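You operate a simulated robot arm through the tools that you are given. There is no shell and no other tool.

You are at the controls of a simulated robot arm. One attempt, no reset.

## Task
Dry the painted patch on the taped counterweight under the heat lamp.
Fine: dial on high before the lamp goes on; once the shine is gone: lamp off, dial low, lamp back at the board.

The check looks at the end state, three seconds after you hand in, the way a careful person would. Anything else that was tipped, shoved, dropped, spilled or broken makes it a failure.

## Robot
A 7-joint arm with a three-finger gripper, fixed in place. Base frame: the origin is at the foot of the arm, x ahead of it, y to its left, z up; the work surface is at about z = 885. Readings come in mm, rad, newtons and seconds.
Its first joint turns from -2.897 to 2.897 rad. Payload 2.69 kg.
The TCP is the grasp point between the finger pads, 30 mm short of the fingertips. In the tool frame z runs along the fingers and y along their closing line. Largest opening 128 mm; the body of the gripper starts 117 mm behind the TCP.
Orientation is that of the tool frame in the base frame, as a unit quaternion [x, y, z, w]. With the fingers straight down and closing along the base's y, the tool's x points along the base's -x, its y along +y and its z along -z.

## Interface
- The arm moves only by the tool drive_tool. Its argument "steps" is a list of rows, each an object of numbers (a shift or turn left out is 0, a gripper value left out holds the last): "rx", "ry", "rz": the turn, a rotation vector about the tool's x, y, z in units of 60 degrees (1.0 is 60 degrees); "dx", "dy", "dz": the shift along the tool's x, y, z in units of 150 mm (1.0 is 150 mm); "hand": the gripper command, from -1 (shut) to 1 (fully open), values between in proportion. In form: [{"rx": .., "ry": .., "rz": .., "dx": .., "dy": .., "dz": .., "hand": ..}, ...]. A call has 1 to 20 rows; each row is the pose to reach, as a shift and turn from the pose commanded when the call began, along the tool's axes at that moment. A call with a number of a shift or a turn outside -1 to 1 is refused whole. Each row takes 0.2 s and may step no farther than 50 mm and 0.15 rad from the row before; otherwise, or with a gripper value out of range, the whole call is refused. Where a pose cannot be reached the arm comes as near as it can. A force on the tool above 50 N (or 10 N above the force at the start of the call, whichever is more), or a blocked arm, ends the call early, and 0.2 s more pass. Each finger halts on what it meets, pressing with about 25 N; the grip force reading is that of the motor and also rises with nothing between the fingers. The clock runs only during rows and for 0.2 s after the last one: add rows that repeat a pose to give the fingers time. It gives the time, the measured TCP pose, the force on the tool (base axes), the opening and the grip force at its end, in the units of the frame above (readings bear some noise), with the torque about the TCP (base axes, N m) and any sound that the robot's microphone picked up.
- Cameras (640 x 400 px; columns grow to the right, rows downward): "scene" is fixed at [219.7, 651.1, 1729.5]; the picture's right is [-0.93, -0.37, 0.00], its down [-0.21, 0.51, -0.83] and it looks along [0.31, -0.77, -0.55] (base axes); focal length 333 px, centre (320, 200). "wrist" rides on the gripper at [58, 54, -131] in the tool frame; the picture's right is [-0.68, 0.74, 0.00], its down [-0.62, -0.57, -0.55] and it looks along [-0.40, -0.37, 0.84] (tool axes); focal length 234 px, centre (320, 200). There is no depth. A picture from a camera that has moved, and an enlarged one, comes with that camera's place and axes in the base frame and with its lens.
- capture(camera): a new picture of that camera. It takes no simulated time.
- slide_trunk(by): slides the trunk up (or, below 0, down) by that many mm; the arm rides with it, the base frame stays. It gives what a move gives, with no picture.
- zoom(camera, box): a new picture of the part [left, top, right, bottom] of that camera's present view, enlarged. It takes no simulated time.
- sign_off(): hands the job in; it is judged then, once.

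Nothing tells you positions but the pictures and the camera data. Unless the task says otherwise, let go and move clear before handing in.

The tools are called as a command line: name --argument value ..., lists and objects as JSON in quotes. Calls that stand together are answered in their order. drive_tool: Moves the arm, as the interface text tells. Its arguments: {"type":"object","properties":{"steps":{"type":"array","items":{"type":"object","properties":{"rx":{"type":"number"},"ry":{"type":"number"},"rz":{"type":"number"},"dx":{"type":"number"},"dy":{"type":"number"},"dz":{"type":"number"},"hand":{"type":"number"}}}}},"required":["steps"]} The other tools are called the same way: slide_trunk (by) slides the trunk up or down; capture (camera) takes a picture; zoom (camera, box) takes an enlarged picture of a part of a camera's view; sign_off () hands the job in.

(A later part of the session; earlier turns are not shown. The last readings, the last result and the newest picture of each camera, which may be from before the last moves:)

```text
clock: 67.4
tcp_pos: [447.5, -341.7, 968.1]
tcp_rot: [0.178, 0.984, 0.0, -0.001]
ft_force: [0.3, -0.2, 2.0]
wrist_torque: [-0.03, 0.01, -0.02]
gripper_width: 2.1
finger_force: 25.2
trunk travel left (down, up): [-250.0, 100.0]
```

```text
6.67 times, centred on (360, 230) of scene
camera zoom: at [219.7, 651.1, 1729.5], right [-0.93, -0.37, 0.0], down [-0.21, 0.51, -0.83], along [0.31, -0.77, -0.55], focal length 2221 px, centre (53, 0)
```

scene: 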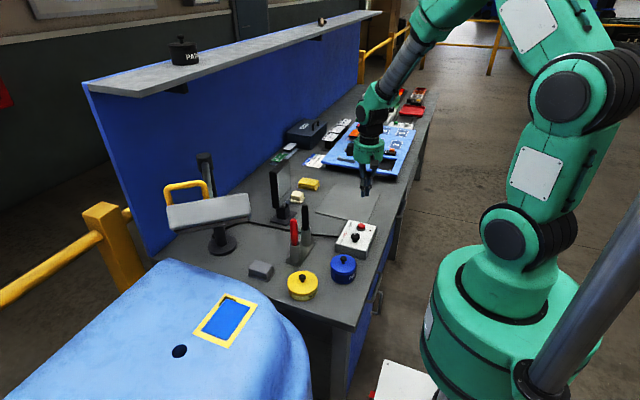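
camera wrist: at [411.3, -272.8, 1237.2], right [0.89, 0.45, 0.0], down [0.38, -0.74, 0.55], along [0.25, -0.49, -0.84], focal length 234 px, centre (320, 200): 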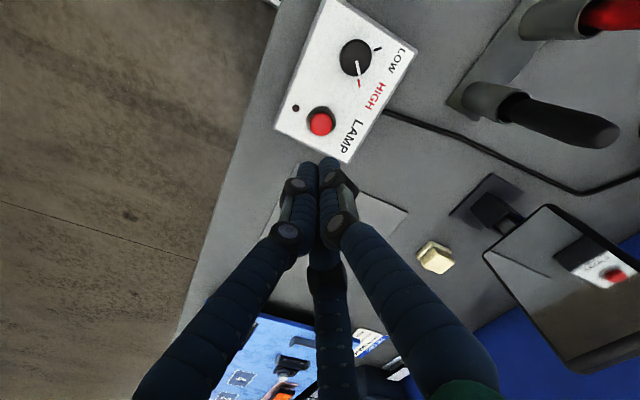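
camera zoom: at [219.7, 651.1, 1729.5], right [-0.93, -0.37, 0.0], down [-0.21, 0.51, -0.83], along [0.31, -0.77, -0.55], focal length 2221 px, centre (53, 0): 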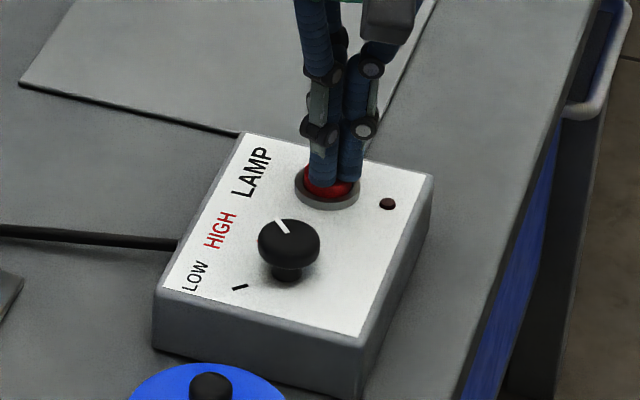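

The button is being depressed against a soft spring (about 2 N) with no click yet, so I'll press further in small steps.

drive_tool --steps '[{"dz": 0.007}, {"dz": 0.013}, {"dz": 0.02}]'

zoom --camera "scene" --box '[330, 200, 390, 260]'

```text
clock: 68.2
tcp_pos: [448.4, -342.7, 966.1]
tcp_rot: [0.177, 0.984, 0.0, 0.0]
ft_force: [-0.3, 0.2, 2.0]
wrist_torque: [0.0, 0.03, 0.02]
gripper_width: 1.9
finger_force: 31.3
trunk travel left (down, up): [-250.0, 100.0]
heard: click
```

```text
6.67 times, centred on (360, 230) of scene
camera zoom: at [219.7, 651.1, 1729.5], right [-0.93, -0.37, 0.0], down [-0.21, 0.51, -0.83], along [0.31, -0.77, -0.55], focal length 2221 px, centre (53, 0)
```

zoom: 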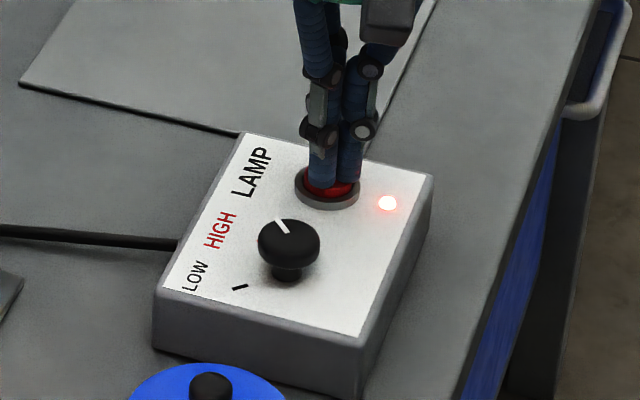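

Click heard and the indicator is lit: the lamp is on. I'll lift off the button and check the beam on the patch.

drive_tool --steps '[{"dz": -0.1}, {"dz": -0.3}, {"dz": -0.5}]'

capture --camera "scene"

zoom --camera "scene" --box '[140, 140, 320, 370]'

```text
clock: 69.0
tcp_pos: [449.1, -340.7, 1038.8]
tcp_rot: [0.177, 0.984, 0.0, -0.002]
ft_force: [-0.3, 0.5, -0.9]
wrist_torque: [0.01, 0.01, -0.02]
gripper_width: 2.2
finger_force: 31.5
trunk travel left (down, up): [-250.0, 100.0]
```

```text
taken
```

scene: 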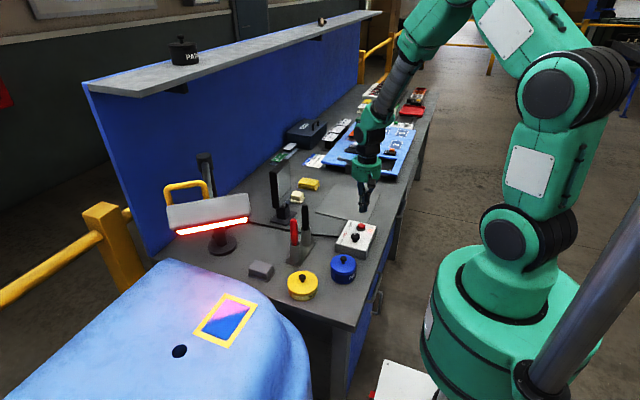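

```text
1.74 times, centred on (230, 255) of scene
camera zoom: at [219.7, 651.1, 1729.5], right [-0.93, -0.37, 0.0], down [-0.21, 0.51, -0.83], along [0.31, -0.77, -0.55], focal length 579 px, centre (476, 104)
```

zoom: 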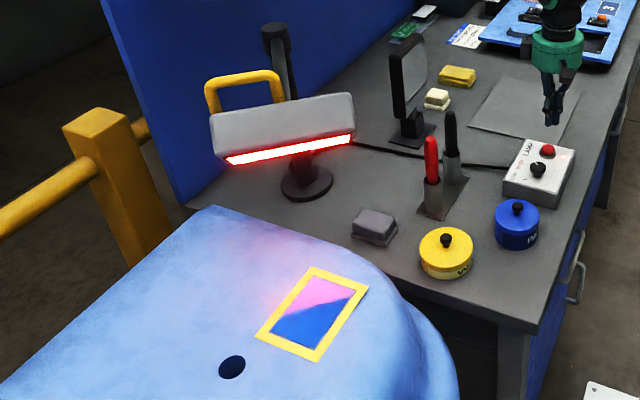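

zoom --camera "scene" --box '[150, 250, 290, 370]'

```text
3.33 times, centred on (220, 310) of scene
camera zoom: at [219.7, 651.1, 1729.5], right [-0.93, -0.37, 0.0], down [-0.21, 0.51, -0.83], along [0.31, -0.77, -0.55], focal length 1110 px, centre (653, -167)
```

zoom: 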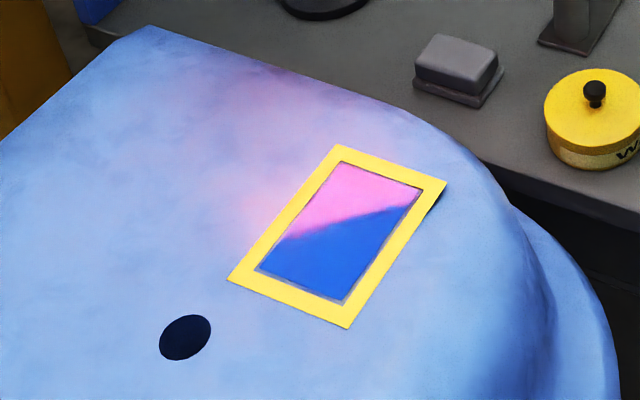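

The lamp is lit and pointed at the patch; the wet paint mirrors the red lamp with a sharp pink reflection. I'll wait above the button and watch for the reflection to fade.

drive_tool --steps '[{"dz": 0.1}, {"dz": 0.2}, {"dz": 0.3}, {"dz": 0.3}, {"dz": 0.3}, {"dz": 0.3}, {"dz": 0.3}, {"dz": 0.3}, {"dz": 0.3}, {"dz": 0.3}, {"dz": 0.3}, {"dz": 0.3}, {"dz": 0.3}, {"dz": 0.3}, {"dz": 0.3}]'

zoom --camera "scene" --box '[150, 250, 290, 370]'

```text
clock: 72.2
tcp_pos: [448.0, -341.7, 994.3]
tcp_rot: [0.177, 0.984, 0.0, 0.0]
ft_force: [-0.3, 0.0, -0.1]
wrist_torque: [0.01, 0.0, -0.01]
gripper_width: 2.2
finger_force: 31.8
trunk travel left (down, up): [-250.0, 100.0]
```

```text
3.33 times, centred on (220, 310) of scene
camera zoom: at [219.7, 651.1, 1729.5], right [-0.93, -0.37, 0.0], down [-0.21, 0.51, -0.83], along [0.31, -0.77, -0.55], focal length 1110 px, centre (653, -167)
```

zoom: 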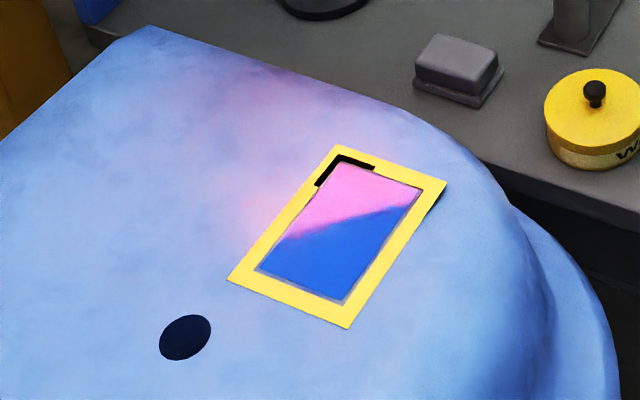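

drive_tool --steps '[{"dz": 0}, {"dz": 0}, {"dz": 0}, {"dz": 0}, {"dz": 0}, {"dz": 0}, {"dz": 0}, {"dz": 0}, {"dz": 0}, {"dz": 0}, {"dz": 0}, {"dz": 0}, {"dz": 0}, {"dz": 0}, {"dz": 0}, {"dz": 0}, {"dz": 0}, {"dz": 0}, {"dz": 0}, {"dz": 0}]'

zoom --camera "scene" --box '[150, 250, 290, 370]'

```text
clock: 76.4
tcp_pos: [448.5, -341.8, 995.1]
tcp_rot: [0.177, 0.984, 0.0, 0.001]
ft_force: [0.1, 0.4, 0.1]
wrist_torque: [0.04, 0.0, 0.02]
gripper_width: 1.9
finger_force: 31.8
trunk travel left (down, up): [-250.0, 100.0]
```

```text
3.33 times, centred on (220, 310) of scene
camera zoom: at [219.7, 651.1, 1729.5], right [-0.93, -0.37, 0.0], down [-0.21, 0.51, -0.83], along [0.31, -0.77, -0.55], focal length 1110 px, centre (653, -167)
```

zoom: 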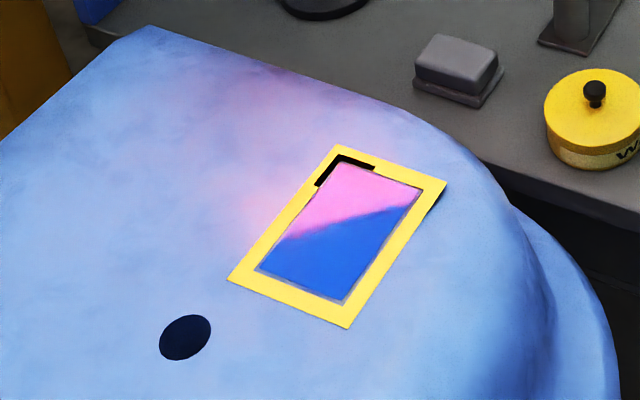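

The pink edge matches a mirror reflection of the glowing emitter in wet paint, so it's still wet. I keep waiting and checking.

drive_tool --steps '[{"dz": 0}, {"dz": 0}, {"dz": 0}, {"dz": 0}, {"dz": 0}, {"dz": 0}, {"dz": 0}, {"dz": 0}, {"dz": 0}, {"dz": 0}, {"dz": 0}, {"dz": 0}, {"dz": 0}, {"dz": 0}, {"dz": 0}, {"dz": 0}, {"dz": 0}, {"dz": 0}, {"dz": 0}, {"dz": 0}]'

zoom --camera "scene" --box '[150, 250, 290, 370]'

```text
clock: 80.6
tcp_pos: [448.4, -343.0, 993.7]
tcp_rot: [0.177, 0.984, -0.001, 0.0]
ft_force: [0.0, -0.3, 1.1]
wrist_torque: [-0.02, 0.02, 0.03]
gripper_width: 2.0
finger_force: 31.3
trunk travel left (down, up): [-250.0, 100.0]
```

```text
3.33 times, centred on (220, 310) of scene
camera zoom: at [219.7, 651.1, 1729.5], right [-0.93, -0.37, 0.0], down [-0.21, 0.51, -0.83], along [0.31, -0.77, -0.55], focal length 1110 px, centre (653, -167)
```

zoom: 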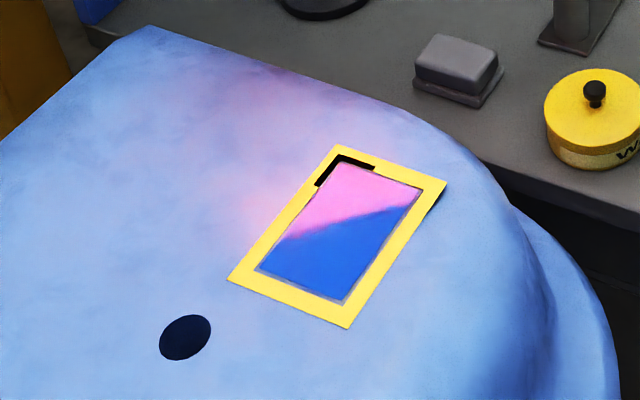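

drive_tool --steps '[{"dz": 0}, {"dz": 0}, {"dz": 0}, {"dz": 0}, {"dz": 0}, {"dz": 0}, {"dz": 0}, {"dz": 0}, {"dz": 0}, {"dz": 0}, {"dz": 0}, {"dz": 0}, {"dz": 0}, {"dz": 0}, {"dz": 0}, {"dz": 0}, {"dz": 0}, {"dz": 0}, {"dz": 0}, {"dz": 0}]'

zoom --camera "scene" --box '[150, 250, 290, 370]'

drive_tool --steps '[{"dz": 0}, {"dz": 0}, {"dz": 0}, {"dz": 0}, {"dz": 0}, {"dz": 0}, {"dz": 0}, {"dz": 0}, {"dz": 0}, {"dz": 0}, {"dz": 0}, {"dz": 0}, {"dz": 0}, {"dz": 0}, {"dz": 0}, {"dz": 0}, {"dz": 0}, {"dz": 0}, {"dz": 0}, {"dz": 0}]'

zoom --camera "scene" --box '[150, 250, 290, 370]'

```text
clock: 84.8
tcp_pos: [448.1, -342.6, 993.8]
tcp_rot: [0.177, 0.984, 0.001, 0.0]
ft_force: [-0.6, 0.0, 0.4]
wrist_torque: [0.01, 0.03, 0.0]
gripper_width: 1.8
finger_force: 31.1
trunk travel left (down, up): [-250.0, 100.0]
```

```text
3.33 times, centred on (220, 310) of scene
camera zoom: at [219.7, 651.1, 1729.5], right [-0.93, -0.37, 0.0], down [-0.21, 0.51, -0.83], along [0.31, -0.77, -0.55], focal length 1110 px, centre (653, -167)
```

zoom: 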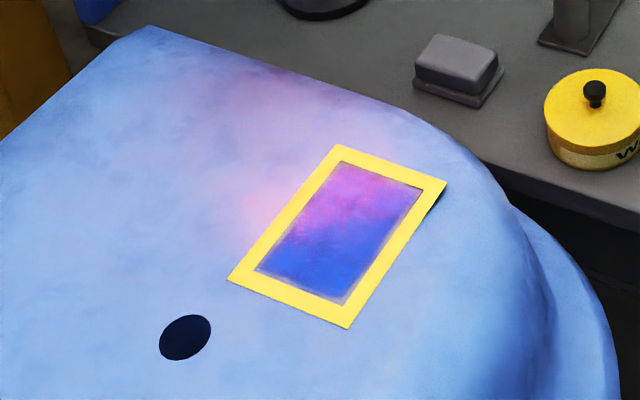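

```text
clock: 89.0
tcp_pos: [449.2, -342.2, 993.8]
tcp_rot: [0.176, 0.984, 0.0, 0.0]
ft_force: [-0.9, 0.5, 0.1]
wrist_torque: [-0.01, 0.01, -0.01]
gripper_width: 2.2
finger_force: 31.2
trunk travel left (down, up): [-250.0, 100.0]
```

```text
3.33 times, centred on (220, 310) of scene
camera zoom: at [219.7, 651.1, 1729.5], right [-0.93, -0.37, 0.0], down [-0.21, 0.51, -0.83], along [0.31, -0.77, -0.55], focal length 1110 px, centre (653, -167)
```

zoom: 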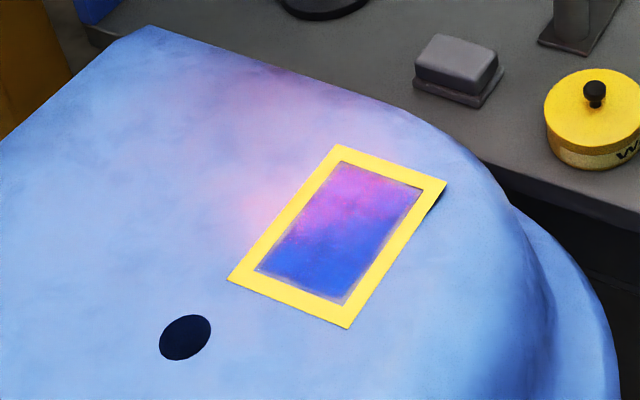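

The sharp mirror reflection is gone and the paint now shows only a matte, diffuse glow. Time to switch the lamp off.

drive_tool --steps '[{"dz": 0.1}, {"dz": 0.14}, {"dz": 0.16}, {"dz": 0.175}, {"dz": 0.183}, {"dz": 0.19}, {"dz": 0.197}]'

capture --camera "scene"

```text
clock: 90.6
tcp_pos: [450.1, -343.0, 964.6]
tcp_rot: [0.177, 0.984, 0.0, 0.0]
ft_force: [-0.6, -1.2, 2.9]
wrist_torque: [-0.02, 0.01, 0.01]
gripper_width: 2.2
finger_force: 31.5
trunk travel left (down, up): [-250.0, 100.0]
heard: click
```

```text
taken
```

scene: 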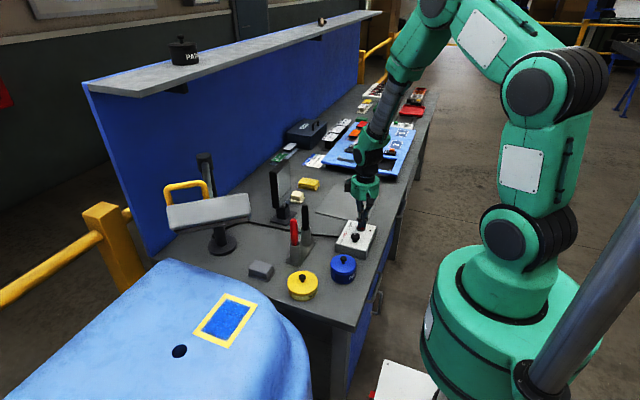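

Click heard and the lamp is off. I'll lift and inspect the patch and indicator.

drive_tool --steps '[{"dz": -0.2}, {"dz": -0.5}, {"dz": -0.8}, {"dz": -0.8}]'

zoom --camera "scene" --box '[190, 285, 265, 355]'

zoom --camera "scene" --box '[330, 200, 390, 260]'

```text
clock: 91.6
tcp_pos: [447.5, -339.8, 1083.5]
tcp_rot: [0.176, 0.984, 0.0, 0.0]
ft_force: [-0.1, -0.4, 0.1]
wrist_torque: [-0.04, -0.07, 0.0]
gripper_width: 2.4
finger_force: 31.8
trunk travel left (down, up): [-250.0, 100.0]
```

```text
5.71 times, centred on (228, 320) of scene
camera zoom: at [219.7, 651.1, 1729.5], right [-0.93, -0.37, 0.0], down [-0.21, 0.51, -0.83], along [0.31, -0.77, -0.55], focal length 1903 px, centre (849, -486)
```

zoom: 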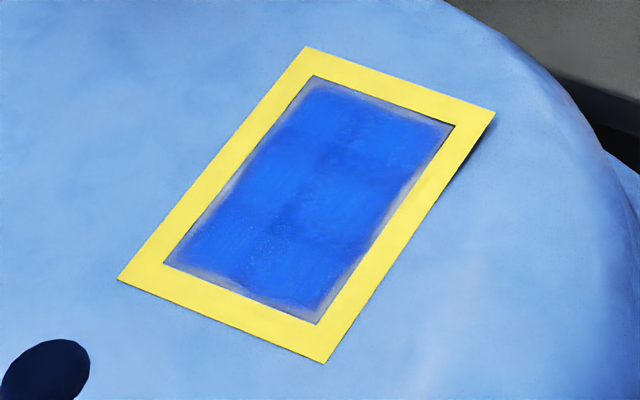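

```text
6.67 times, centred on (360, 230) of scene
camera zoom: at [219.7, 651.1, 1729.5], right [-0.93, -0.37, 0.0], down [-0.21, 0.51, -0.83], along [0.31, -0.77, -0.55], focal length 2221 px, centre (53, 0)
```

zoom: 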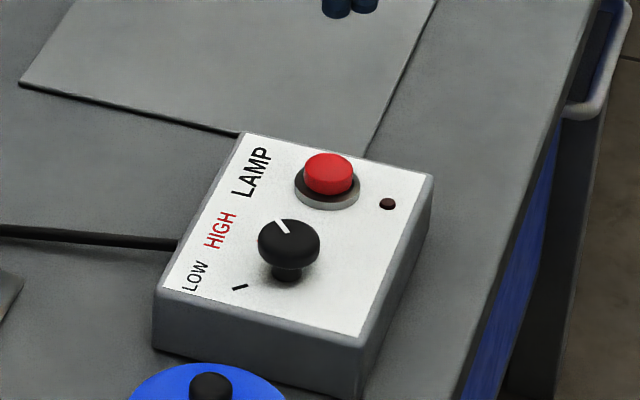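

The patch is matte, the lamp indicator is dark. Now the dial goes back to LOW: I move above the knob with the hand at +45°, opening to 60 mm.

drive_tool --steps '[{"dx": 0.043, "dy": 0.121, "rz": 0.102, "hand": -0.06}, {"dx": 0.0855, "dy": 0.242, "rz": 0.204}, {"dx": 0.128, "dy": 0.363, "rz": 0.306}, {"dx": 0.171, "dy": 0.484, "rz": 0.408}, {"dx": 0.171, "dy": 0.484, "rz": 0.408, "dz": 0.2}, {"dx": 0.171, "dy": 0.484, "rz": 0.408, "dz": 0.45}, {"dx": 0.171, "dy": 0.484, "rz": 0.408, "dz": 0.45}]'

zoom --camera "wrist" --box '[220, 60, 420, 240]'

```text
clock: 93.2
tcp_pos: [450.2, -267.0, 1017.8]
tcp_rot: [0.382, 0.924, 0.0, -0.001]
ft_force: [-0.1, 0.3, -0.5]
wrist_torque: [0.01, 0.04, -0.02]
gripper_width: 60.3
finger_force: 0.1
trunk travel left (down, up): [-250.0, 100.0]
```

```text
2.22 times, centred on (320, 150) of wrist
camera zoom: at [446.4, -188.0, 1148.7], right [1.0, 0.04, 0.0], down [0.04, -0.84, 0.55], along [0.02, -0.55, -0.84], focal length 520 px, centre (320, 311)
```

zoom: 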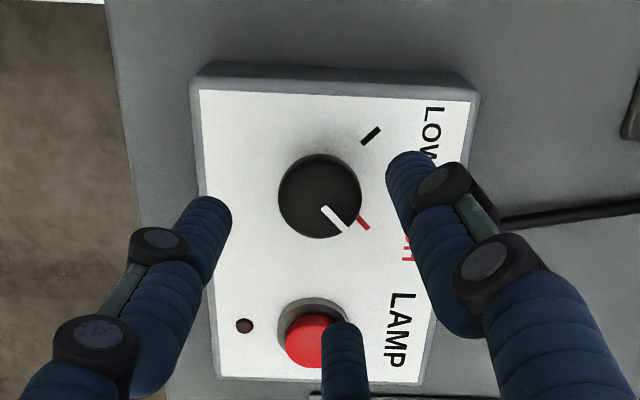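

Aligned to within 2 mm. I'll descend around the knob and close gently.

drive_tool --steps '[{"dx": 0.007, "dy": 0.012, "dz": 0.1}, {"dx": 0.007, "dy": 0.012, "dz": 0.2}, {"dx": 0.007, "dy": 0.012, "dz": 0.28}, {"dx": 0.007, "dy": 0.012, "dz": 0.343}, {"dx": 0.007, "dy": 0.012, "dz": 0.343}]'

drive_tool --steps '[{"hand": -0.3}, {"hand": -0.45}, {"hand": -0.5}, {"hand": -0.55}, {"hand": -0.55}]'

```text
clock: 94.4
tcp_pos: [450.6, -264.4, 964.0]
tcp_rot: [0.382, 0.924, -0.001, 0.0]
ft_force: [-0.2, -0.1, -0.4]
wrist_torque: [-0.03, 0.02, -0.03]
gripper_width: 59.8
finger_force: 0.1
trunk travel left (down, up): [-250.0, 100.0]
```

```text
clock: 95.6
tcp_pos: [451.4, -264.0, 963.7]
tcp_rot: [0.382, 0.924, -0.001, -0.001]
ft_force: [-1.3, 0.4, 0.2]
wrist_torque: [0.03, 0.02, 0.03]
gripper_width: 32.4
finger_force: 45.5
trunk travel left (down, up): [-250.0, 100.0]
```

Gripped with no side load. Turning counter-clockwise 90° in two parts.

drive_tool --steps '[{"rz": -0.11, "hand": -1}, {"rz": -0.22}, {"rz": -0.33}, {"rz": -0.44}, {"rz": -0.55}, {"rz": -0.65}, {"rz": -0.75}, {"rz": -0.75}]'

drive_tool --steps '[{"rz": -0.11}, {"rz": -0.22}, {"rz": -0.33}, {"rz": -0.44}, {"rz": -0.55}, {"rz": -0.65}, {"rz": -0.75}, {"rz": -0.76}]'

zoom --camera "wrist" --box '[220, 60, 420, 240]'

zoom --camera "scene" --box '[330, 200, 390, 260]'

```text
clock: 97.4
tcp_pos: [450.5, -265.4, 965.0]
tcp_rot: [-0.001, 1.0, 0.001, -0.001]
ft_force: [-3.2, -7.5, -43.9]
wrist_torque: [-0.09, 0.09, 0.01]
gripper_width: 32.6
finger_force: 45.2
trunk travel left (down, up): [-250.0, 100.0]
```

```text
clock: 99.2
tcp_pos: [450.3, -264.8, 966.0]
tcp_rot: [-0.389, 0.921, 0.001, 0.0]
ft_force: [-12.6, -13.2, -33.6]
wrist_torque: [-0.12, 0.33, -0.43]
gripper_width: 32.9
finger_force: 44.7
trunk travel left (down, up): [-250.0, 100.0]
```

```text
2.22 times, centred on (320, 150) of wrist
camera zoom: at [370.6, -269.8, 1096.2], right [-0.06, 1.0, 0.0], down [0.84, 0.05, 0.55], along [0.55, 0.03, -0.84], focal length 520 px, centre (320, 311)
```

zoom: 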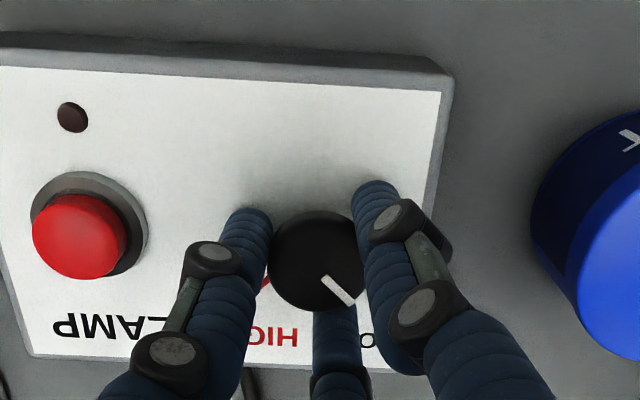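

```text
6.67 times, centred on (360, 230) of scene
camera zoom: at [219.7, 651.1, 1729.5], right [-0.93, -0.37, 0.0], down [-0.21, 0.51, -0.83], along [0.31, -0.77, -0.55], focal length 2221 px, centre (53, 0)
```

zoom: 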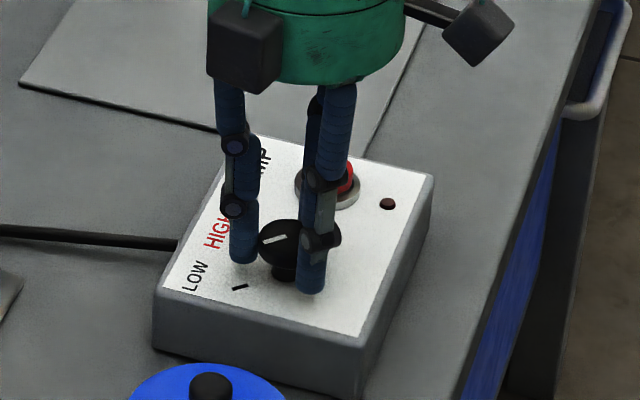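

Pointer is back at the LOW side with a light end-stop torque. Releasing and lifting to verify.

drive_tool --steps '[{"hand": -0.1}, {"hand": -0.1}, {"dz": -0.25}, {"dz": -0.55}, {"dz": -0.85}, {"dz": -1.0}, {"dz": -1.0}]'

zoom --camera "wrist" --box '[210, 60, 370, 170]'

zoom --camera "scene" --box '[330, 200, 390, 260]'

```text
clock: 100.8
tcp_pos: [448.1, -264.8, 1116.2]
tcp_rot: [-0.388, 0.921, 0.0, 0.0]
ft_force: [0.2, 0.0, 0.1]
wrist_torque: [0.01, -0.01, -0.02]
gripper_width: 57.6
finger_force: 0.1
trunk travel left (down, up): [-250.0, 100.0]
```

```text
3.64 times, centred on (290, 115) of wrist
camera zoom: at [368.8, -269.1, 1248.2], right [-0.05, 1.0, 0.0], down [0.83, 0.05, 0.55], along [0.55, 0.03, -0.84], focal length 852 px, centre (429, 509)
```

zoom: 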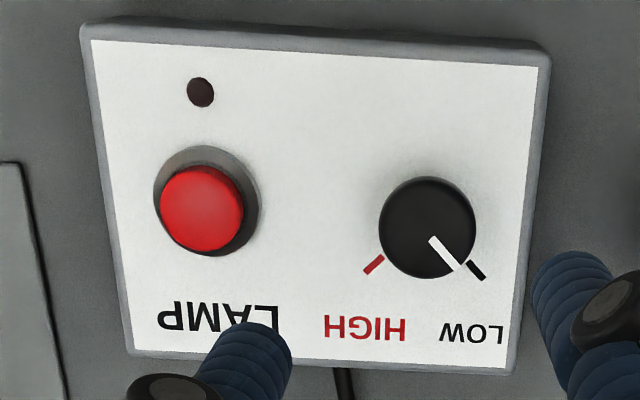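

```text
6.67 times, centred on (360, 230) of scene
camera zoom: at [219.7, 651.1, 1729.5], right [-0.93, -0.37, 0.0], down [-0.21, 0.51, -0.83], along [0.31, -0.77, -0.55], focal length 2221 px, centre (53, 0)
```

zoom: 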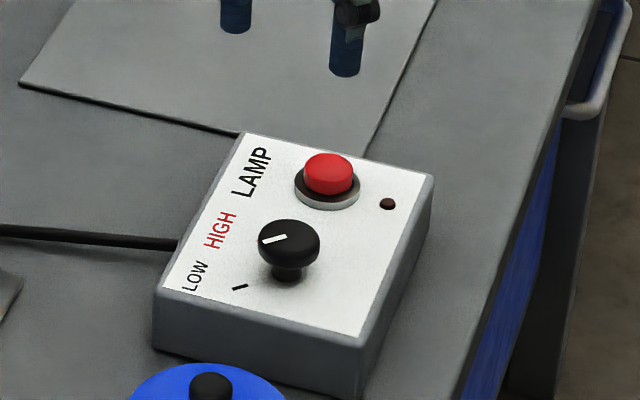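

Dial reads LOW, lamp off, box unmoved. Now back to the lamp handle by the same high route, winding the wrist back to 140°.

drive_tool --steps '[{"dz": -0.125, "rz": 0.125}, {"dz": -0.25, "rz": 0.25}, {"dz": -0.375, "rz": 0.375}, {"dz": -0.5, "rz": 0.5}, {"dz": -0.625, "rz": 0.625}, {"dz": -0.75, "rz": 0.75}, {"dz": -0.875, "rz": 0.875}, {"dz": -1.0, "rz": 1.0}]'

drive_tool --steps '[{"dx": -0.06, "dy": 0.1015, "dz": -0.125, "rz": 0.125}, {"dx": -0.12, "dy": 0.203, "dz": -0.25, "rz": 0.25}, {"dx": -0.18, "dy": 0.3045, "dz": -0.375, "rz": 0.375}, {"dx": -0.24, "dy": 0.406, "dz": -0.5, "rz": 0.5}, {"dx": -0.3, "dy": 0.5075, "dz": -0.625, "rz": 0.625}, {"dx": -0.36, "dy": 0.609, "dz": -0.75, "rz": 0.75}, {"dx": -0.42, "dy": 0.7105, "dz": -0.875, "rz": 0.875}, {"dx": -0.48, "dy": 0.812, "dz": -1.0, "rz": 1.0}]'

drive_tool --steps '[{"dx": 0.08, "dy": 0.117, "dz": -0.042, "rz": 0.125}, {"dx": 0.159, "dy": 0.235, "dz": -0.083, "rz": 0.25}, {"dx": 0.239, "dy": 0.352, "dz": -0.125, "rz": 0.375}, {"dx": 0.3185, "dy": 0.4695, "dz": -0.167, "rz": 0.5}, {"dx": 0.398, "dy": 0.587, "dz": -0.208, "rz": 0.625}, {"dx": 0.478, "dy": 0.704, "dz": -0.25, "rz": 0.75}, {"dx": 0.557, "dy": 0.822, "dz": -0.292, "rz": 0.875}, {"dx": 0.637, "dy": 0.939, "dz": -0.333, "rz": 1.0}]'

drive_tool --steps '[{"dx": 0.225, "dy": -0.045, "rz": 0.03}, {"dx": 0.45, "dy": -0.09, "rz": 0.06}, {"dx": 0.675, "dy": -0.134, "rz": 0.09}, {"dx": 0.898, "dy": -0.179, "rz": 0.102}, {"dx": 0.898, "dy": -0.179, "rz": 0.102}]'

```text
clock: 102.6
tcp_pos: [451.5, -265.4, 1266.7]
tcp_rot: [0.125, 0.992, 0.0, -0.001]
ft_force: [-1.2, -0.3, 0.4]
wrist_torque: [0.0, 0.0, 0.02]
gripper_width: 57.7
finger_force: 0.1
trunk travel left (down, up): [-250.0, 100.0]
```

```text
clock: 104.4
tcp_pos: [548.0, -162.9, 1415.0]
tcp_rot: [0.605, 0.797, 0.0, -0.001]
ft_force: [0.4, -0.6, 0.4]
wrist_torque: [0.02, 0.03, -0.01]
gripper_width: 57.7
finger_force: 0.1
trunk travel left (down, up): [-250.0, 100.0]
```

```text
clock: 106.2
tcp_pos: [660.0, -34.5, 1465.5]
tcp_rot: [0.922, 0.388, 0.0, 0.0]
ft_force: [0.3, 0.6, -0.6]
wrist_torque: [-0.01, 0.01, 0.01]
gripper_width: 57.8
finger_force: 0.0
trunk travel left (down, up): [-250.0, 100.0]
```

```text
clock: 107.4
tcp_pos: [736.9, 82.0, 1465.5]
tcp_rot: [0.941, 0.338, 0.0, 0.0]
ft_force: [0.8, 0.2, -0.6]
wrist_torque: [-0.03, 0.06, 0.01]
gripper_width: 57.7
finger_force: 0.0
trunk travel left (down, up): [-250.0, 100.0]
```

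drive_tool --steps '[{"dx": 0.2, "dy": -0.09}, {"dx": 0.385, "dy": -0.184}, {"dx": 0.385, "dy": -0.184, "dz": 0.25}, {"dx": 0.385, "dy": -0.184, "dz": 0.5}, {"dx": 0.385, "dy": -0.184, "dz": 0.5}]'

capture --camera "wrist"

zoom --camera "wrist" --box '[200, 60, 440, 260]'

zoom --camera "scene" --box '[130, 100, 290, 260]'

```text
clock: 108.6
tcp_pos: [763.8, 139.8, 1388.7]
tcp_rot: [0.941, 0.337, 0.0, 0.0]
ft_force: [0.8, 0.7, 0.2]
wrist_torque: [-0.04, 0.05, 0.02]
gripper_width: 57.6
finger_force: 0.1
trunk travel left (down, up): [-250.0, 100.0]
```

```text
taken
camera wrist: at [842.2, 135.1, 1519.4], right [-0.05, -1.0, 0.0], down [-0.83, 0.04, 0.55], along [-0.55, 0.03, -0.84], focal length 234 px, centre (320, 200)
```

wrist: 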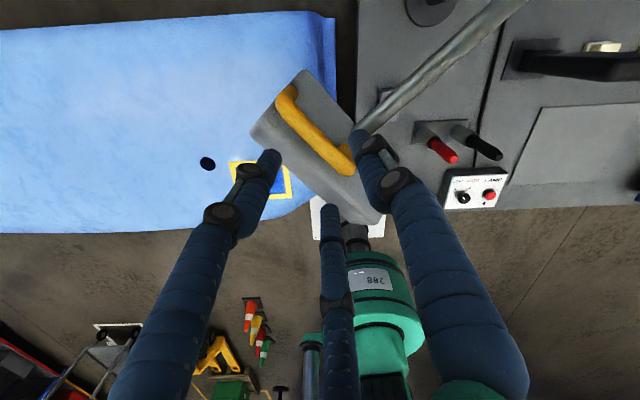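

```text
2.00 times, centred on (320, 160) of wrist
camera zoom: at [842.2, 135.1, 1519.4], right [-0.05, -1.0, 0.0], down [-0.83, 0.04, 0.55], along [-0.55, 0.03, -0.84], focal length 468 px, centre (320, 280)
```

zoom: 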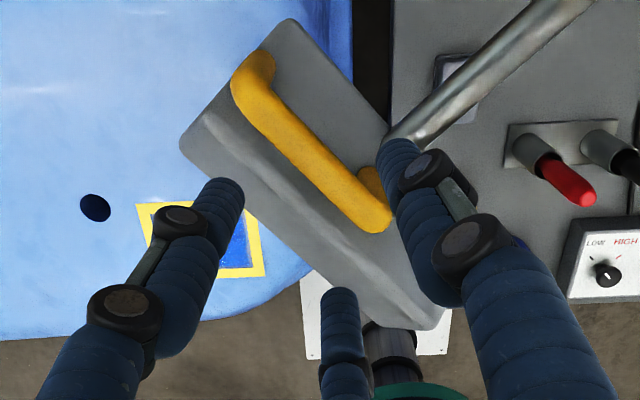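

```text
2.50 times, centred on (210, 180) of scene
camera zoom: at [219.7, 651.1, 1729.5], right [-0.93, -0.37, 0.0], down [-0.21, 0.51, -0.83], along [0.31, -0.77, -0.55], focal length 833 px, centre (595, 250)
```

zoom: 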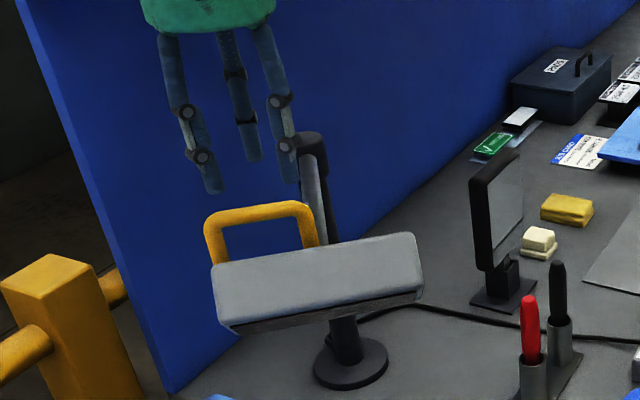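

The bar lies between the fingers' line as before. Descending, then closing in steps with force checks.

drive_tool --steps '[{"dy": -0.013, "dz": 0.1}, {"dy": -0.013, "dz": 0.2}, {"dy": -0.013, "dz": 0.3}, {"dy": -0.013, "dz": 0.378}, {"dy": -0.013, "dz": 0.378}]'

drive_tool --steps '[{"hand": -0.3}, {"hand": -0.45}, {"hand": -0.55}, {"hand": -0.55}]'

```text
clock: 109.8
tcp_pos: [760.6, 141.7, 1333.8]
tcp_rot: [0.941, 0.339, 0.0, 0.0]
ft_force: [0.6, -0.8, 0.0]
wrist_torque: [0.02, 0.01, -0.01]
gripper_width: 57.6
finger_force: 0.0
trunk travel left (down, up): [-250.0, 100.0]
```

```text
clock: 110.8
tcp_pos: [759.9, 141.1, 1333.3]
tcp_rot: [0.941, 0.338, 0.0, 0.001]
ft_force: [1.9, -2.3, -0.3]
wrist_torque: [-0.03, -0.05, 0.02]
gripper_width: 31.0
finger_force: 1.9
trunk travel left (down, up): [-250.0, 100.0]
```

drive_tool --steps '[{"dy": 0.015, "hand": -0.5}, {"dy": 0.015, "hand": -0.55}, {"dy": 0.015, "hand": -0.6}, {"dy": 0.015, "hand": -0.65}, {"dy": 0.015, "hand": -0.65}]'

```text
clock: 112.0
tcp_pos: [762.5, 139.1, 1334.1]
tcp_rot: [0.941, 0.339, 0.0, 0.0]
ft_force: [4.0, -4.1, -0.7]
wrist_torque: [-0.1, -0.04, 0.73]
gripper_width: 25.2
finger_force: 45.2
trunk travel left (down, up): [-250.0, 100.0]
```

Gripped and balanced. Swinging back counter-clockwise 27° on the refitted arc.

drive_tool --steps '[{"hand": -1}, {"dx": -0.2265, "dy": -0.0114, "rz": -0.1167}, {"dx": -0.4532, "dy": 0.0017, "rz": -0.2333}, {"dx": -0.6765, "dy": 0.0423, "rz": -0.35}, {"dx": -0.8629, "dy": 0.0985, "rz": -0.45}, {"dx": -0.8629, "dy": 0.0985, "rz": -0.45}]'

capture --camera "scene"

```text
clock: 113.4
tcp_pos: [672.4, 44.7, 1333.8]
tcp_rot: [0.836, 0.549, 0.0, 0.0]
ft_force: [20.8, -11.6, -10.6]
wrist_torque: [-0.08, -0.39, 0.46]
gripper_width: 25.0
finger_force: 45.1
trunk travel left (down, up): [-250.0, 100.0]
```

```text
taken
```

scene: 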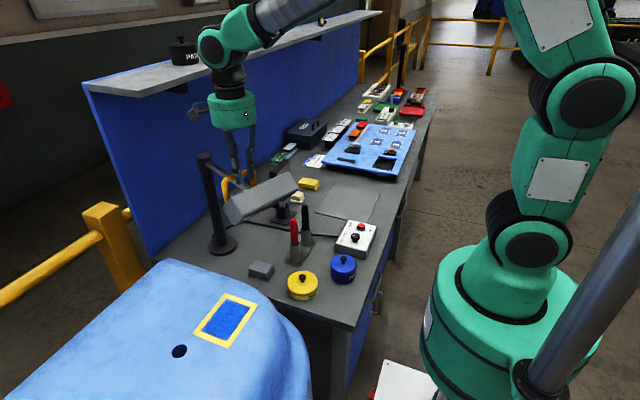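

drive_tool --steps '[{"dx": -0.2183, "dy": -0.006, "rz": -0.11}, {"dx": -0.4365, "dy": -0.002, "rz": -0.2183}, {"dx": -0.6545, "dy": 0.0293, "rz": -0.328}, {"dx": -0.841, "dy": 0.0763, "rz": -0.4233}, {"dx": -0.841, "dy": 0.0763, "rz": -0.4233}]'

```text
clock: 114.7
tcp_pos: [635.6, -76.0, 1334.2]
tcp_rot: [0.694, 0.72, 0.002, 0.001]
ft_force: [25.9, -0.9, -18.3]
wrist_torque: [0.07, -0.32, 0.51]
gripper_width: 25.1
finger_force: 45.2
trunk travel left (down, up): [-250.0, 100.0]
stopped in row 5: the force on the tool passed its limit at 51 N (the readings are from after the stop); the commanded pose is now the measured one
```

The force limit tripped briefly because the radius is about 2.5 mm too large in this grip. I refit the pivot to (918,-95), R≈281, relax inward, and continue more slowly.

drive_tool --steps '[{"dx": -0.0006, "dy": 0.0173}, {"dx": -0.115, "dy": 0.012, "rz": -0.0583}, {"dx": -0.2291, "dy": 0.0076, "rz": -0.1167}, {"dx": -0.343, "dy": 0.015, "rz": -0.175}, {"dx": -0.4572, "dy": 0.0253, "rz": -0.2333}, {"dx": -0.4572, "dy": 0.0253, "rz": -0.2333}]'

```text
clock: 116.1
tcp_pos: [637.0, -145.2, 1333.5]
tcp_rot: [0.601, 0.799, 0.0, -0.001]
ft_force: [4.7, 1.8, -30.7]
wrist_torque: [0.03, 0.06, 0.5]
gripper_width: 24.9
finger_force: 44.8
trunk travel left (down, up): [-250.0, 100.0]
```

drive_tool --steps '[{"dz": 0.013}, {"dx": -0.1144, "dy": -0.01, "dz": 0.013, "rz": -0.0583}, {"dx": -0.23, "dy": -0.013, "dz": 0.013, "rz": -0.1167}, {"dx": -0.3445, "dy": -0.0086, "dz": 0.013, "rz": -0.175}, {"dx": -0.4594, "dy": 0.003, "dz": 0.013, "rz": -0.2333}, {"dx": -0.4594, "dy": 0.003, "dz": 0.013, "rz": -0.2333}]'

capture --camera "scene"

```text
clock: 117.5
tcp_pos: [656.3, -209.1, 1334.3]
tcp_rot: [0.5, 0.866, 0.001, 0.0]
ft_force: [-28.2, -13.1, -27.3]
wrist_torque: [-0.41, 0.53, 0.25]
gripper_width: 24.7
finger_force: 44.6
trunk travel left (down, up): [-250.0, 100.0]
```

```text
taken
```

scene: 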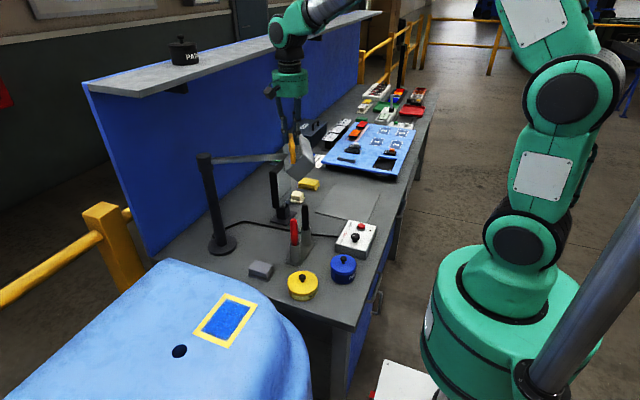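

The lamp is back at about 210°. I'll release here, then tilt the hand 30° to regrip the handle's end for the last stretch under the shelf.

drive_tool --steps '[{"dy": -0.01, "dz": 0.01}, {"dy": -0.02, "dz": 0.015}, {"dy": -0.02, "dz": 0.015}]'

drive_tool --steps '[{"hand": -0.3}, {"hand": -0.2}, {"dz": -0.15}, {"dz": -0.35}, {"dz": -0.55}, {"dz": -0.6}, {"dz": -0.6}]'

drive_tool --steps '[{"dx": 0.1, "ry": -0.1}, {"dx": 0.2, "ry": -0.2}, {"dx": 0.3, "ry": -0.3}, {"dx": 0.4, "ry": -0.4}, {"dx": 0.499, "ry": -0.5}, {"dx": 0.499, "ry": -0.5}]'

zoom --camera "wrist" --box '[200, 40, 440, 240]'

zoom --camera "scene" --box '[240, 40, 350, 190]'

```text
clock: 118.3
tcp_pos: [656.5, -210.4, 1333.4]
tcp_rot: [0.499, 0.867, 0.001, 0.004]
ft_force: [-9.9, -1.2, -7.3]
wrist_torque: [0.54, 0.43, 0.68]
gripper_width: 24.9
finger_force: 45.1
trunk travel left (down, up): [-250.0, 100.0]
```

```text
clock: 119.9
tcp_pos: [654.3, -210.7, 1422.8]
tcp_rot: [0.5, 0.866, 0.002, 0.001]
ft_force: [-0.3, 0.2, 0.2]
wrist_torque: [0.02, -0.01, 0.0]
gripper_width: 51.1
finger_force: 0.0
trunk travel left (down, up): [-250.0, 100.0]
```

```text
clock: 121.3
tcp_pos: [615.6, -147.1, 1423.0]
tcp_rot: [0.483, 0.836, -0.128, 0.227]
ft_force: [-0.7, 0.0, -0.5]
wrist_torque: [0.03, 0.0, 0.0]
gripper_width: 51.5
finger_force: 0.1
trunk travel left (down, up): [-250.0, 100.0]
```

```text
2.00 times, centred on (320, 140) of wrist
camera zoom: at [603.6, -20.6, 1506.4], right [0.93, -0.14, 0.34], down [-0.36, -0.51, 0.78], along [0.07, -0.85, -0.52], focal length 468 px, centre (320, 320)
```

zoom: 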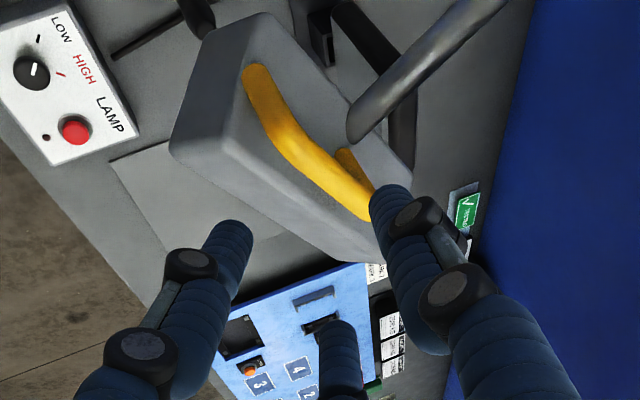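

```text
2.67 times, centred on (295, 115) of scene
camera zoom: at [219.7, 651.1, 1729.5], right [-0.93, -0.37, 0.0], down [-0.21, 0.51, -0.83], along [0.31, -0.77, -0.55], focal length 888 px, centre (387, 427)
```

zoom: 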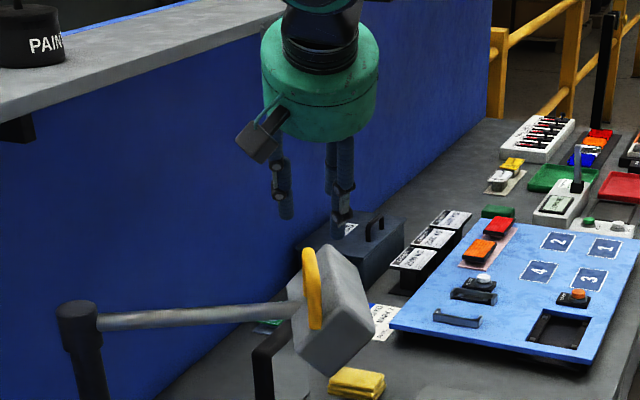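

drive_tool --steps '[{"dx": 0.015, "dy": 0.005, "dz": 0.15, "hand": -0.25}, {"dx": 0.03, "dy": 0.013, "dz": 0.3}, {"dx": 0.041, "dy": 0.013, "dz": 0.42}, {"dx": 0.041, "dy": 0.013, "dz": 0.42}]'

zoom --camera "wrist" --box '[200, 40, 440, 240]'

```text
clock: 122.3
tcp_pos: [630.5, -167.2, 1364.9]
tcp_rot: [0.483, 0.836, -0.128, 0.227]
ft_force: [1.0, -0.1, 0.2]
wrist_torque: [-0.01, -0.01, 0.01]
gripper_width: 47.9
finger_force: 0.1
trunk travel left (down, up): [-250.0, 100.0]
```

```text
2.00 times, centred on (320, 140) of wrist
camera zoom: at [618.3, -40.4, 1449.5], right [0.93, -0.14, 0.34], down [-0.36, -0.51, 0.78], along [0.07, -0.85, -0.52], focal length 468 px, centre (320, 320)
```

zoom: 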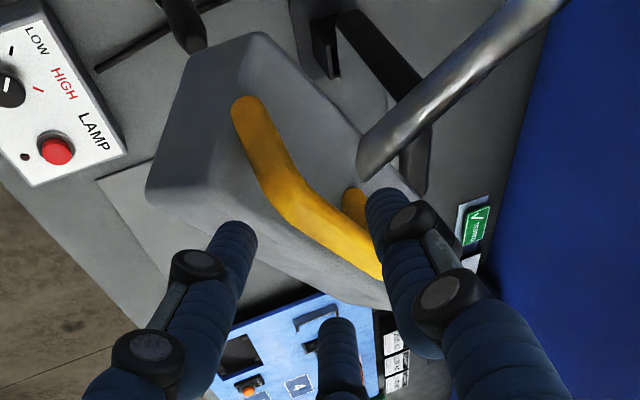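

drive_tool --steps '[{"dx": -0.005, "dy": -0.002, "dz": 0.08}, {"dx": -0.01, "dy": -0.005, "dz": 0.16}, {"dx": -0.017, "dy": -0.005, "dz": 0.26}, {"dx": -0.017, "dy": -0.005, "dz": 0.26}]'

zoom --camera "wrist" --box '[200, 60, 440, 260]'

drive_tool --steps '[{"hand": -0.45}, {"hand": -0.55}, {"hand": -0.6}, {"hand": -0.6}]'

```text
clock: 123.3
tcp_pos: [642.3, -187.6, 1333.6]
tcp_rot: [0.483, 0.836, -0.129, 0.225]
ft_force: [0.4, 0.2, -0.1]
wrist_torque: [0.01, 0.03, -0.02]
gripper_width: 48.0
finger_force: 0.0
trunk travel left (down, up): [-250.0, 100.0]
```

```text
2.00 times, centred on (320, 160) of wrist
camera zoom: at [629.7, -60.5, 1417.2], right [0.93, -0.14, 0.34], down [-0.36, -0.51, 0.78], along [0.07, -0.85, -0.52], focal length 468 px, centre (320, 280)
```

zoom: 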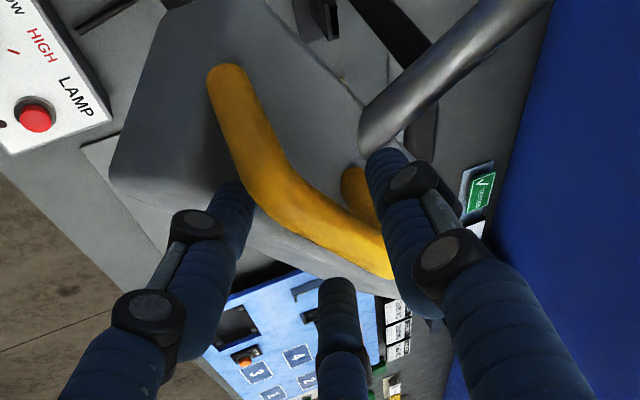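

```text
clock: 124.3
tcp_pos: [642.5, -187.0, 1333.7]
tcp_rot: [0.484, 0.836, -0.128, 0.226]
ft_force: [2.5, 1.6, -0.2]
wrist_torque: [0.01, -0.08, 0.02]
gripper_width: 27.5
finger_force: 1.1
trunk travel left (down, up): [-250.0, 100.0]
```

Almost centred; shifting 1.5 mm and closing fully.

drive_tool --steps '[{"dy": 0.008, "hand": -0.6}, {"dy": 0.01, "hand": -0.65}, {"dy": 0.01, "hand": -0.7}, {"dy": 0.01, "hand": -1}]'

```text
clock: 125.3
tcp_pos: [642.4, -187.7, 1333.1]
tcp_rot: [0.483, 0.836, -0.128, 0.226]
ft_force: [-1.7, 1.9, 0.2]
wrist_torque: [-0.05, -0.08, 0.28]
gripper_width: 24.9
finger_force: 44.9
trunk travel left (down, up): [-250.0, 100.0]
```

Balanced grip. Swinging 20° counter-clockwise toward the board.

drive_tool --steps '[{"dx": -0.1436, "dy": -0.0273, "dz": 0.0829, "rx": -0.04167, "rz": -0.07217}, {"dx": -0.2887, "dy": -0.0401, "dz": 0.1667, "rx": -0.0833, "rz": -0.1443}, {"dx": -0.4342, "dy": -0.0383, "dz": 0.2507, "rx": -0.125, "rz": -0.2165}, {"dx": -0.579, "dy": -0.0217, "dz": 0.3343, "rx": -0.1667, "rz": -0.2887}, {"dx": -0.579, "dy": -0.0217, "dz": 0.3343, "rx": -0.1667, "rz": -0.2887}]'

```text
clock: 126.5
tcp_pos: [689.7, -277.3, 1334.2]
tcp_rot: [0.33, 0.907, -0.088, 0.245]
ft_force: [-27.8, -20.3, 3.1]
wrist_torque: [-0.06, 0.78, 0.13]
gripper_width: 25.0
finger_force: 44.7
trunk travel left (down, up): [-250.0, 100.0]
```

drive_tool --steps '[{"dy": -0.0213}, {"dx": -0.1457, "dy": -0.048, "dz": 0.0841, "rx": -0.04167, "rz": -0.07217}, {"dx": -0.2929, "dy": -0.06, "dz": 0.1691, "rx": -0.0833, "rz": -0.1443}, {"dx": -0.4405, "dy": -0.0573, "dz": 0.2544, "rx": -0.125, "rz": -0.2165}, {"dx": -0.5871, "dy": -0.0393, "dz": 0.339, "rx": -0.1667, "rz": -0.2887}, {"dx": -0.5871, "dy": -0.0393, "dz": 0.339, "rx": -0.1667, "rz": -0.2887}]'

capture --camera "scene"

```text
clock: 127.9
tcp_pos: [766.1, -346.1, 1332.5]
tcp_rot: [0.167, 0.95, -0.044, 0.259]
ft_force: [-11.2, -15.8, -2.1]
wrist_torque: [-0.38, -0.13, 0.82]
gripper_width: 24.8
finger_force: 45.1
trunk travel left (down, up): [-250.0, 100.0]
```

```text
taken
```

scene: 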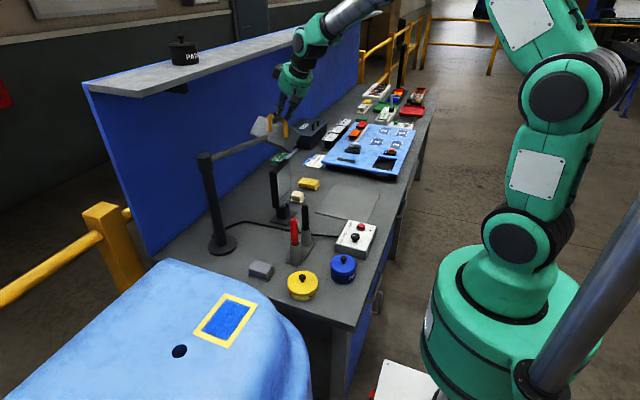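

drive_tool --steps '[{"dy": -0.012}, {"dx": -0.1455, "dy": -0.038, "dz": 0.084, "rx": -0.04167, "rz": -0.07217}, {"dx": -0.2927, "dy": -0.0487, "dz": 0.169, "rx": -0.0833, "rz": -0.1443}, {"dx": -0.4399, "dy": -0.0447, "dz": 0.254, "rx": -0.125, "rz": -0.2165}, {"dx": -0.5135, "dy": -0.037, "dz": 0.2965, "rx": -0.1458, "rz": -0.2526}, {"dx": -0.5865, "dy": -0.026, "dz": 0.3387, "rx": -0.1667, "rz": -0.2887}, {"dx": -0.5865, "dy": -0.026, "dz": 0.3387, "rx": -0.1667, "rz": -0.2887}]'

zoom --camera "scene" --box '[180, 80, 320, 260]'

```text
clock: 129.5
tcp_pos: [856.2, -383.2, 1333.9]
tcp_rot: [0.0, 0.965, 0.0, 0.261]
ft_force: [-30.4, 2.8, 8.2]
wrist_torque: [0.13, 1.05, -0.46]
gripper_width: 24.9
finger_force: 45.2
trunk travel left (down, up): [-250.0, 100.0]
```

```text
2.22 times, centred on (250, 170) of scene
camera zoom: at [219.7, 651.1, 1729.5], right [-0.93, -0.37, 0.0], down [-0.21, 0.51, -0.83], along [0.31, -0.77, -0.55], focal length 740 px, centre (476, 267)
```

zoom: 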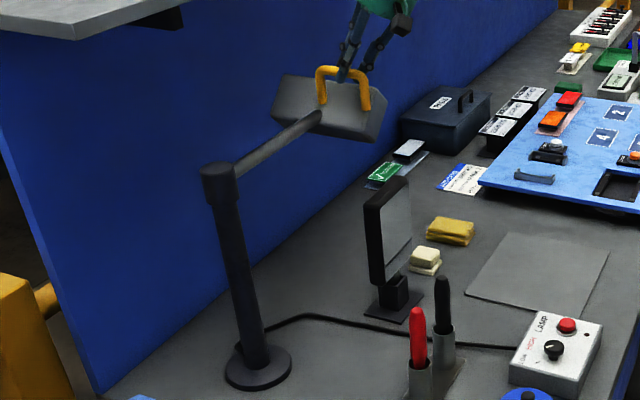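

A 30 N resistance at the end suggests the parking stop. I'll compare with the original parked picture.

zoom --camera "scene" --box '[190, 95, 290, 175]'

```text
5.00 times, centred on (240, 135) of scene
camera zoom: at [219.7, 651.1, 1729.5], right [-0.93, -0.37, 0.0], down [-0.21, 0.51, -0.83], along [0.31, -0.77, -0.55], focal length 1666 px, centre (720, 525)
```

zoom: 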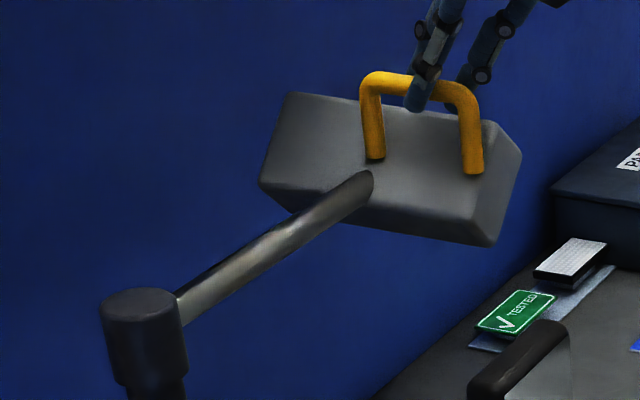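

The lamp is exactly where it started. I'll relax the load slightly, release, and back out along the fingers.

drive_tool --steps '[{"dx": 0.007, "dz": -0.004}, {"dx": 0.0144, "dz": -0.0083}]'

drive_tool --steps '[{"hand": -0.4}, {"hand": -0.2}, {"hand": -0.2}, {"dz": -0.2}, {"dz": -0.5}, {"dz": -0.8}, {"dz": -1.0}]'

zoom --camera "scene" --box '[190, 95, 290, 175]'

```text
clock: 130.1
tcp_pos: [855.7, -383.5, 1333.3]
tcp_rot: [0.001, 0.965, 0.0, 0.261]
ft_force: [-17.4, 3.1, 2.2]
wrist_torque: [0.08, 0.48, -0.48]
gripper_width: 24.7
finger_force: 45.1
trunk travel left (down, up): [-250.0, 100.0]
```

```text
clock: 131.7
tcp_pos: [776.3, -381.3, 1460.3]
tcp_rot: [0.0, 0.965, 0.0, 0.262]
ft_force: [-0.5, 0.2, 0.2]
wrist_torque: [-0.01, 0.02, 0.0]
gripper_width: 51.3
finger_force: 0.1
trunk travel left (down, up): [-250.0, 100.0]
```

```text
5.00 times, centred on (240, 135) of scene
camera zoom: at [219.7, 651.1, 1729.5], right [-0.93, -0.37, 0.0], down [-0.21, 0.51, -0.83], along [0.31, -0.77, -0.55], focal length 1666 px, centre (720, 525)
```

zoom: 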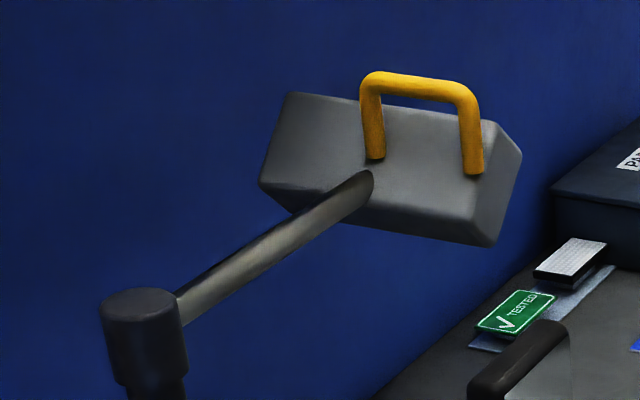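

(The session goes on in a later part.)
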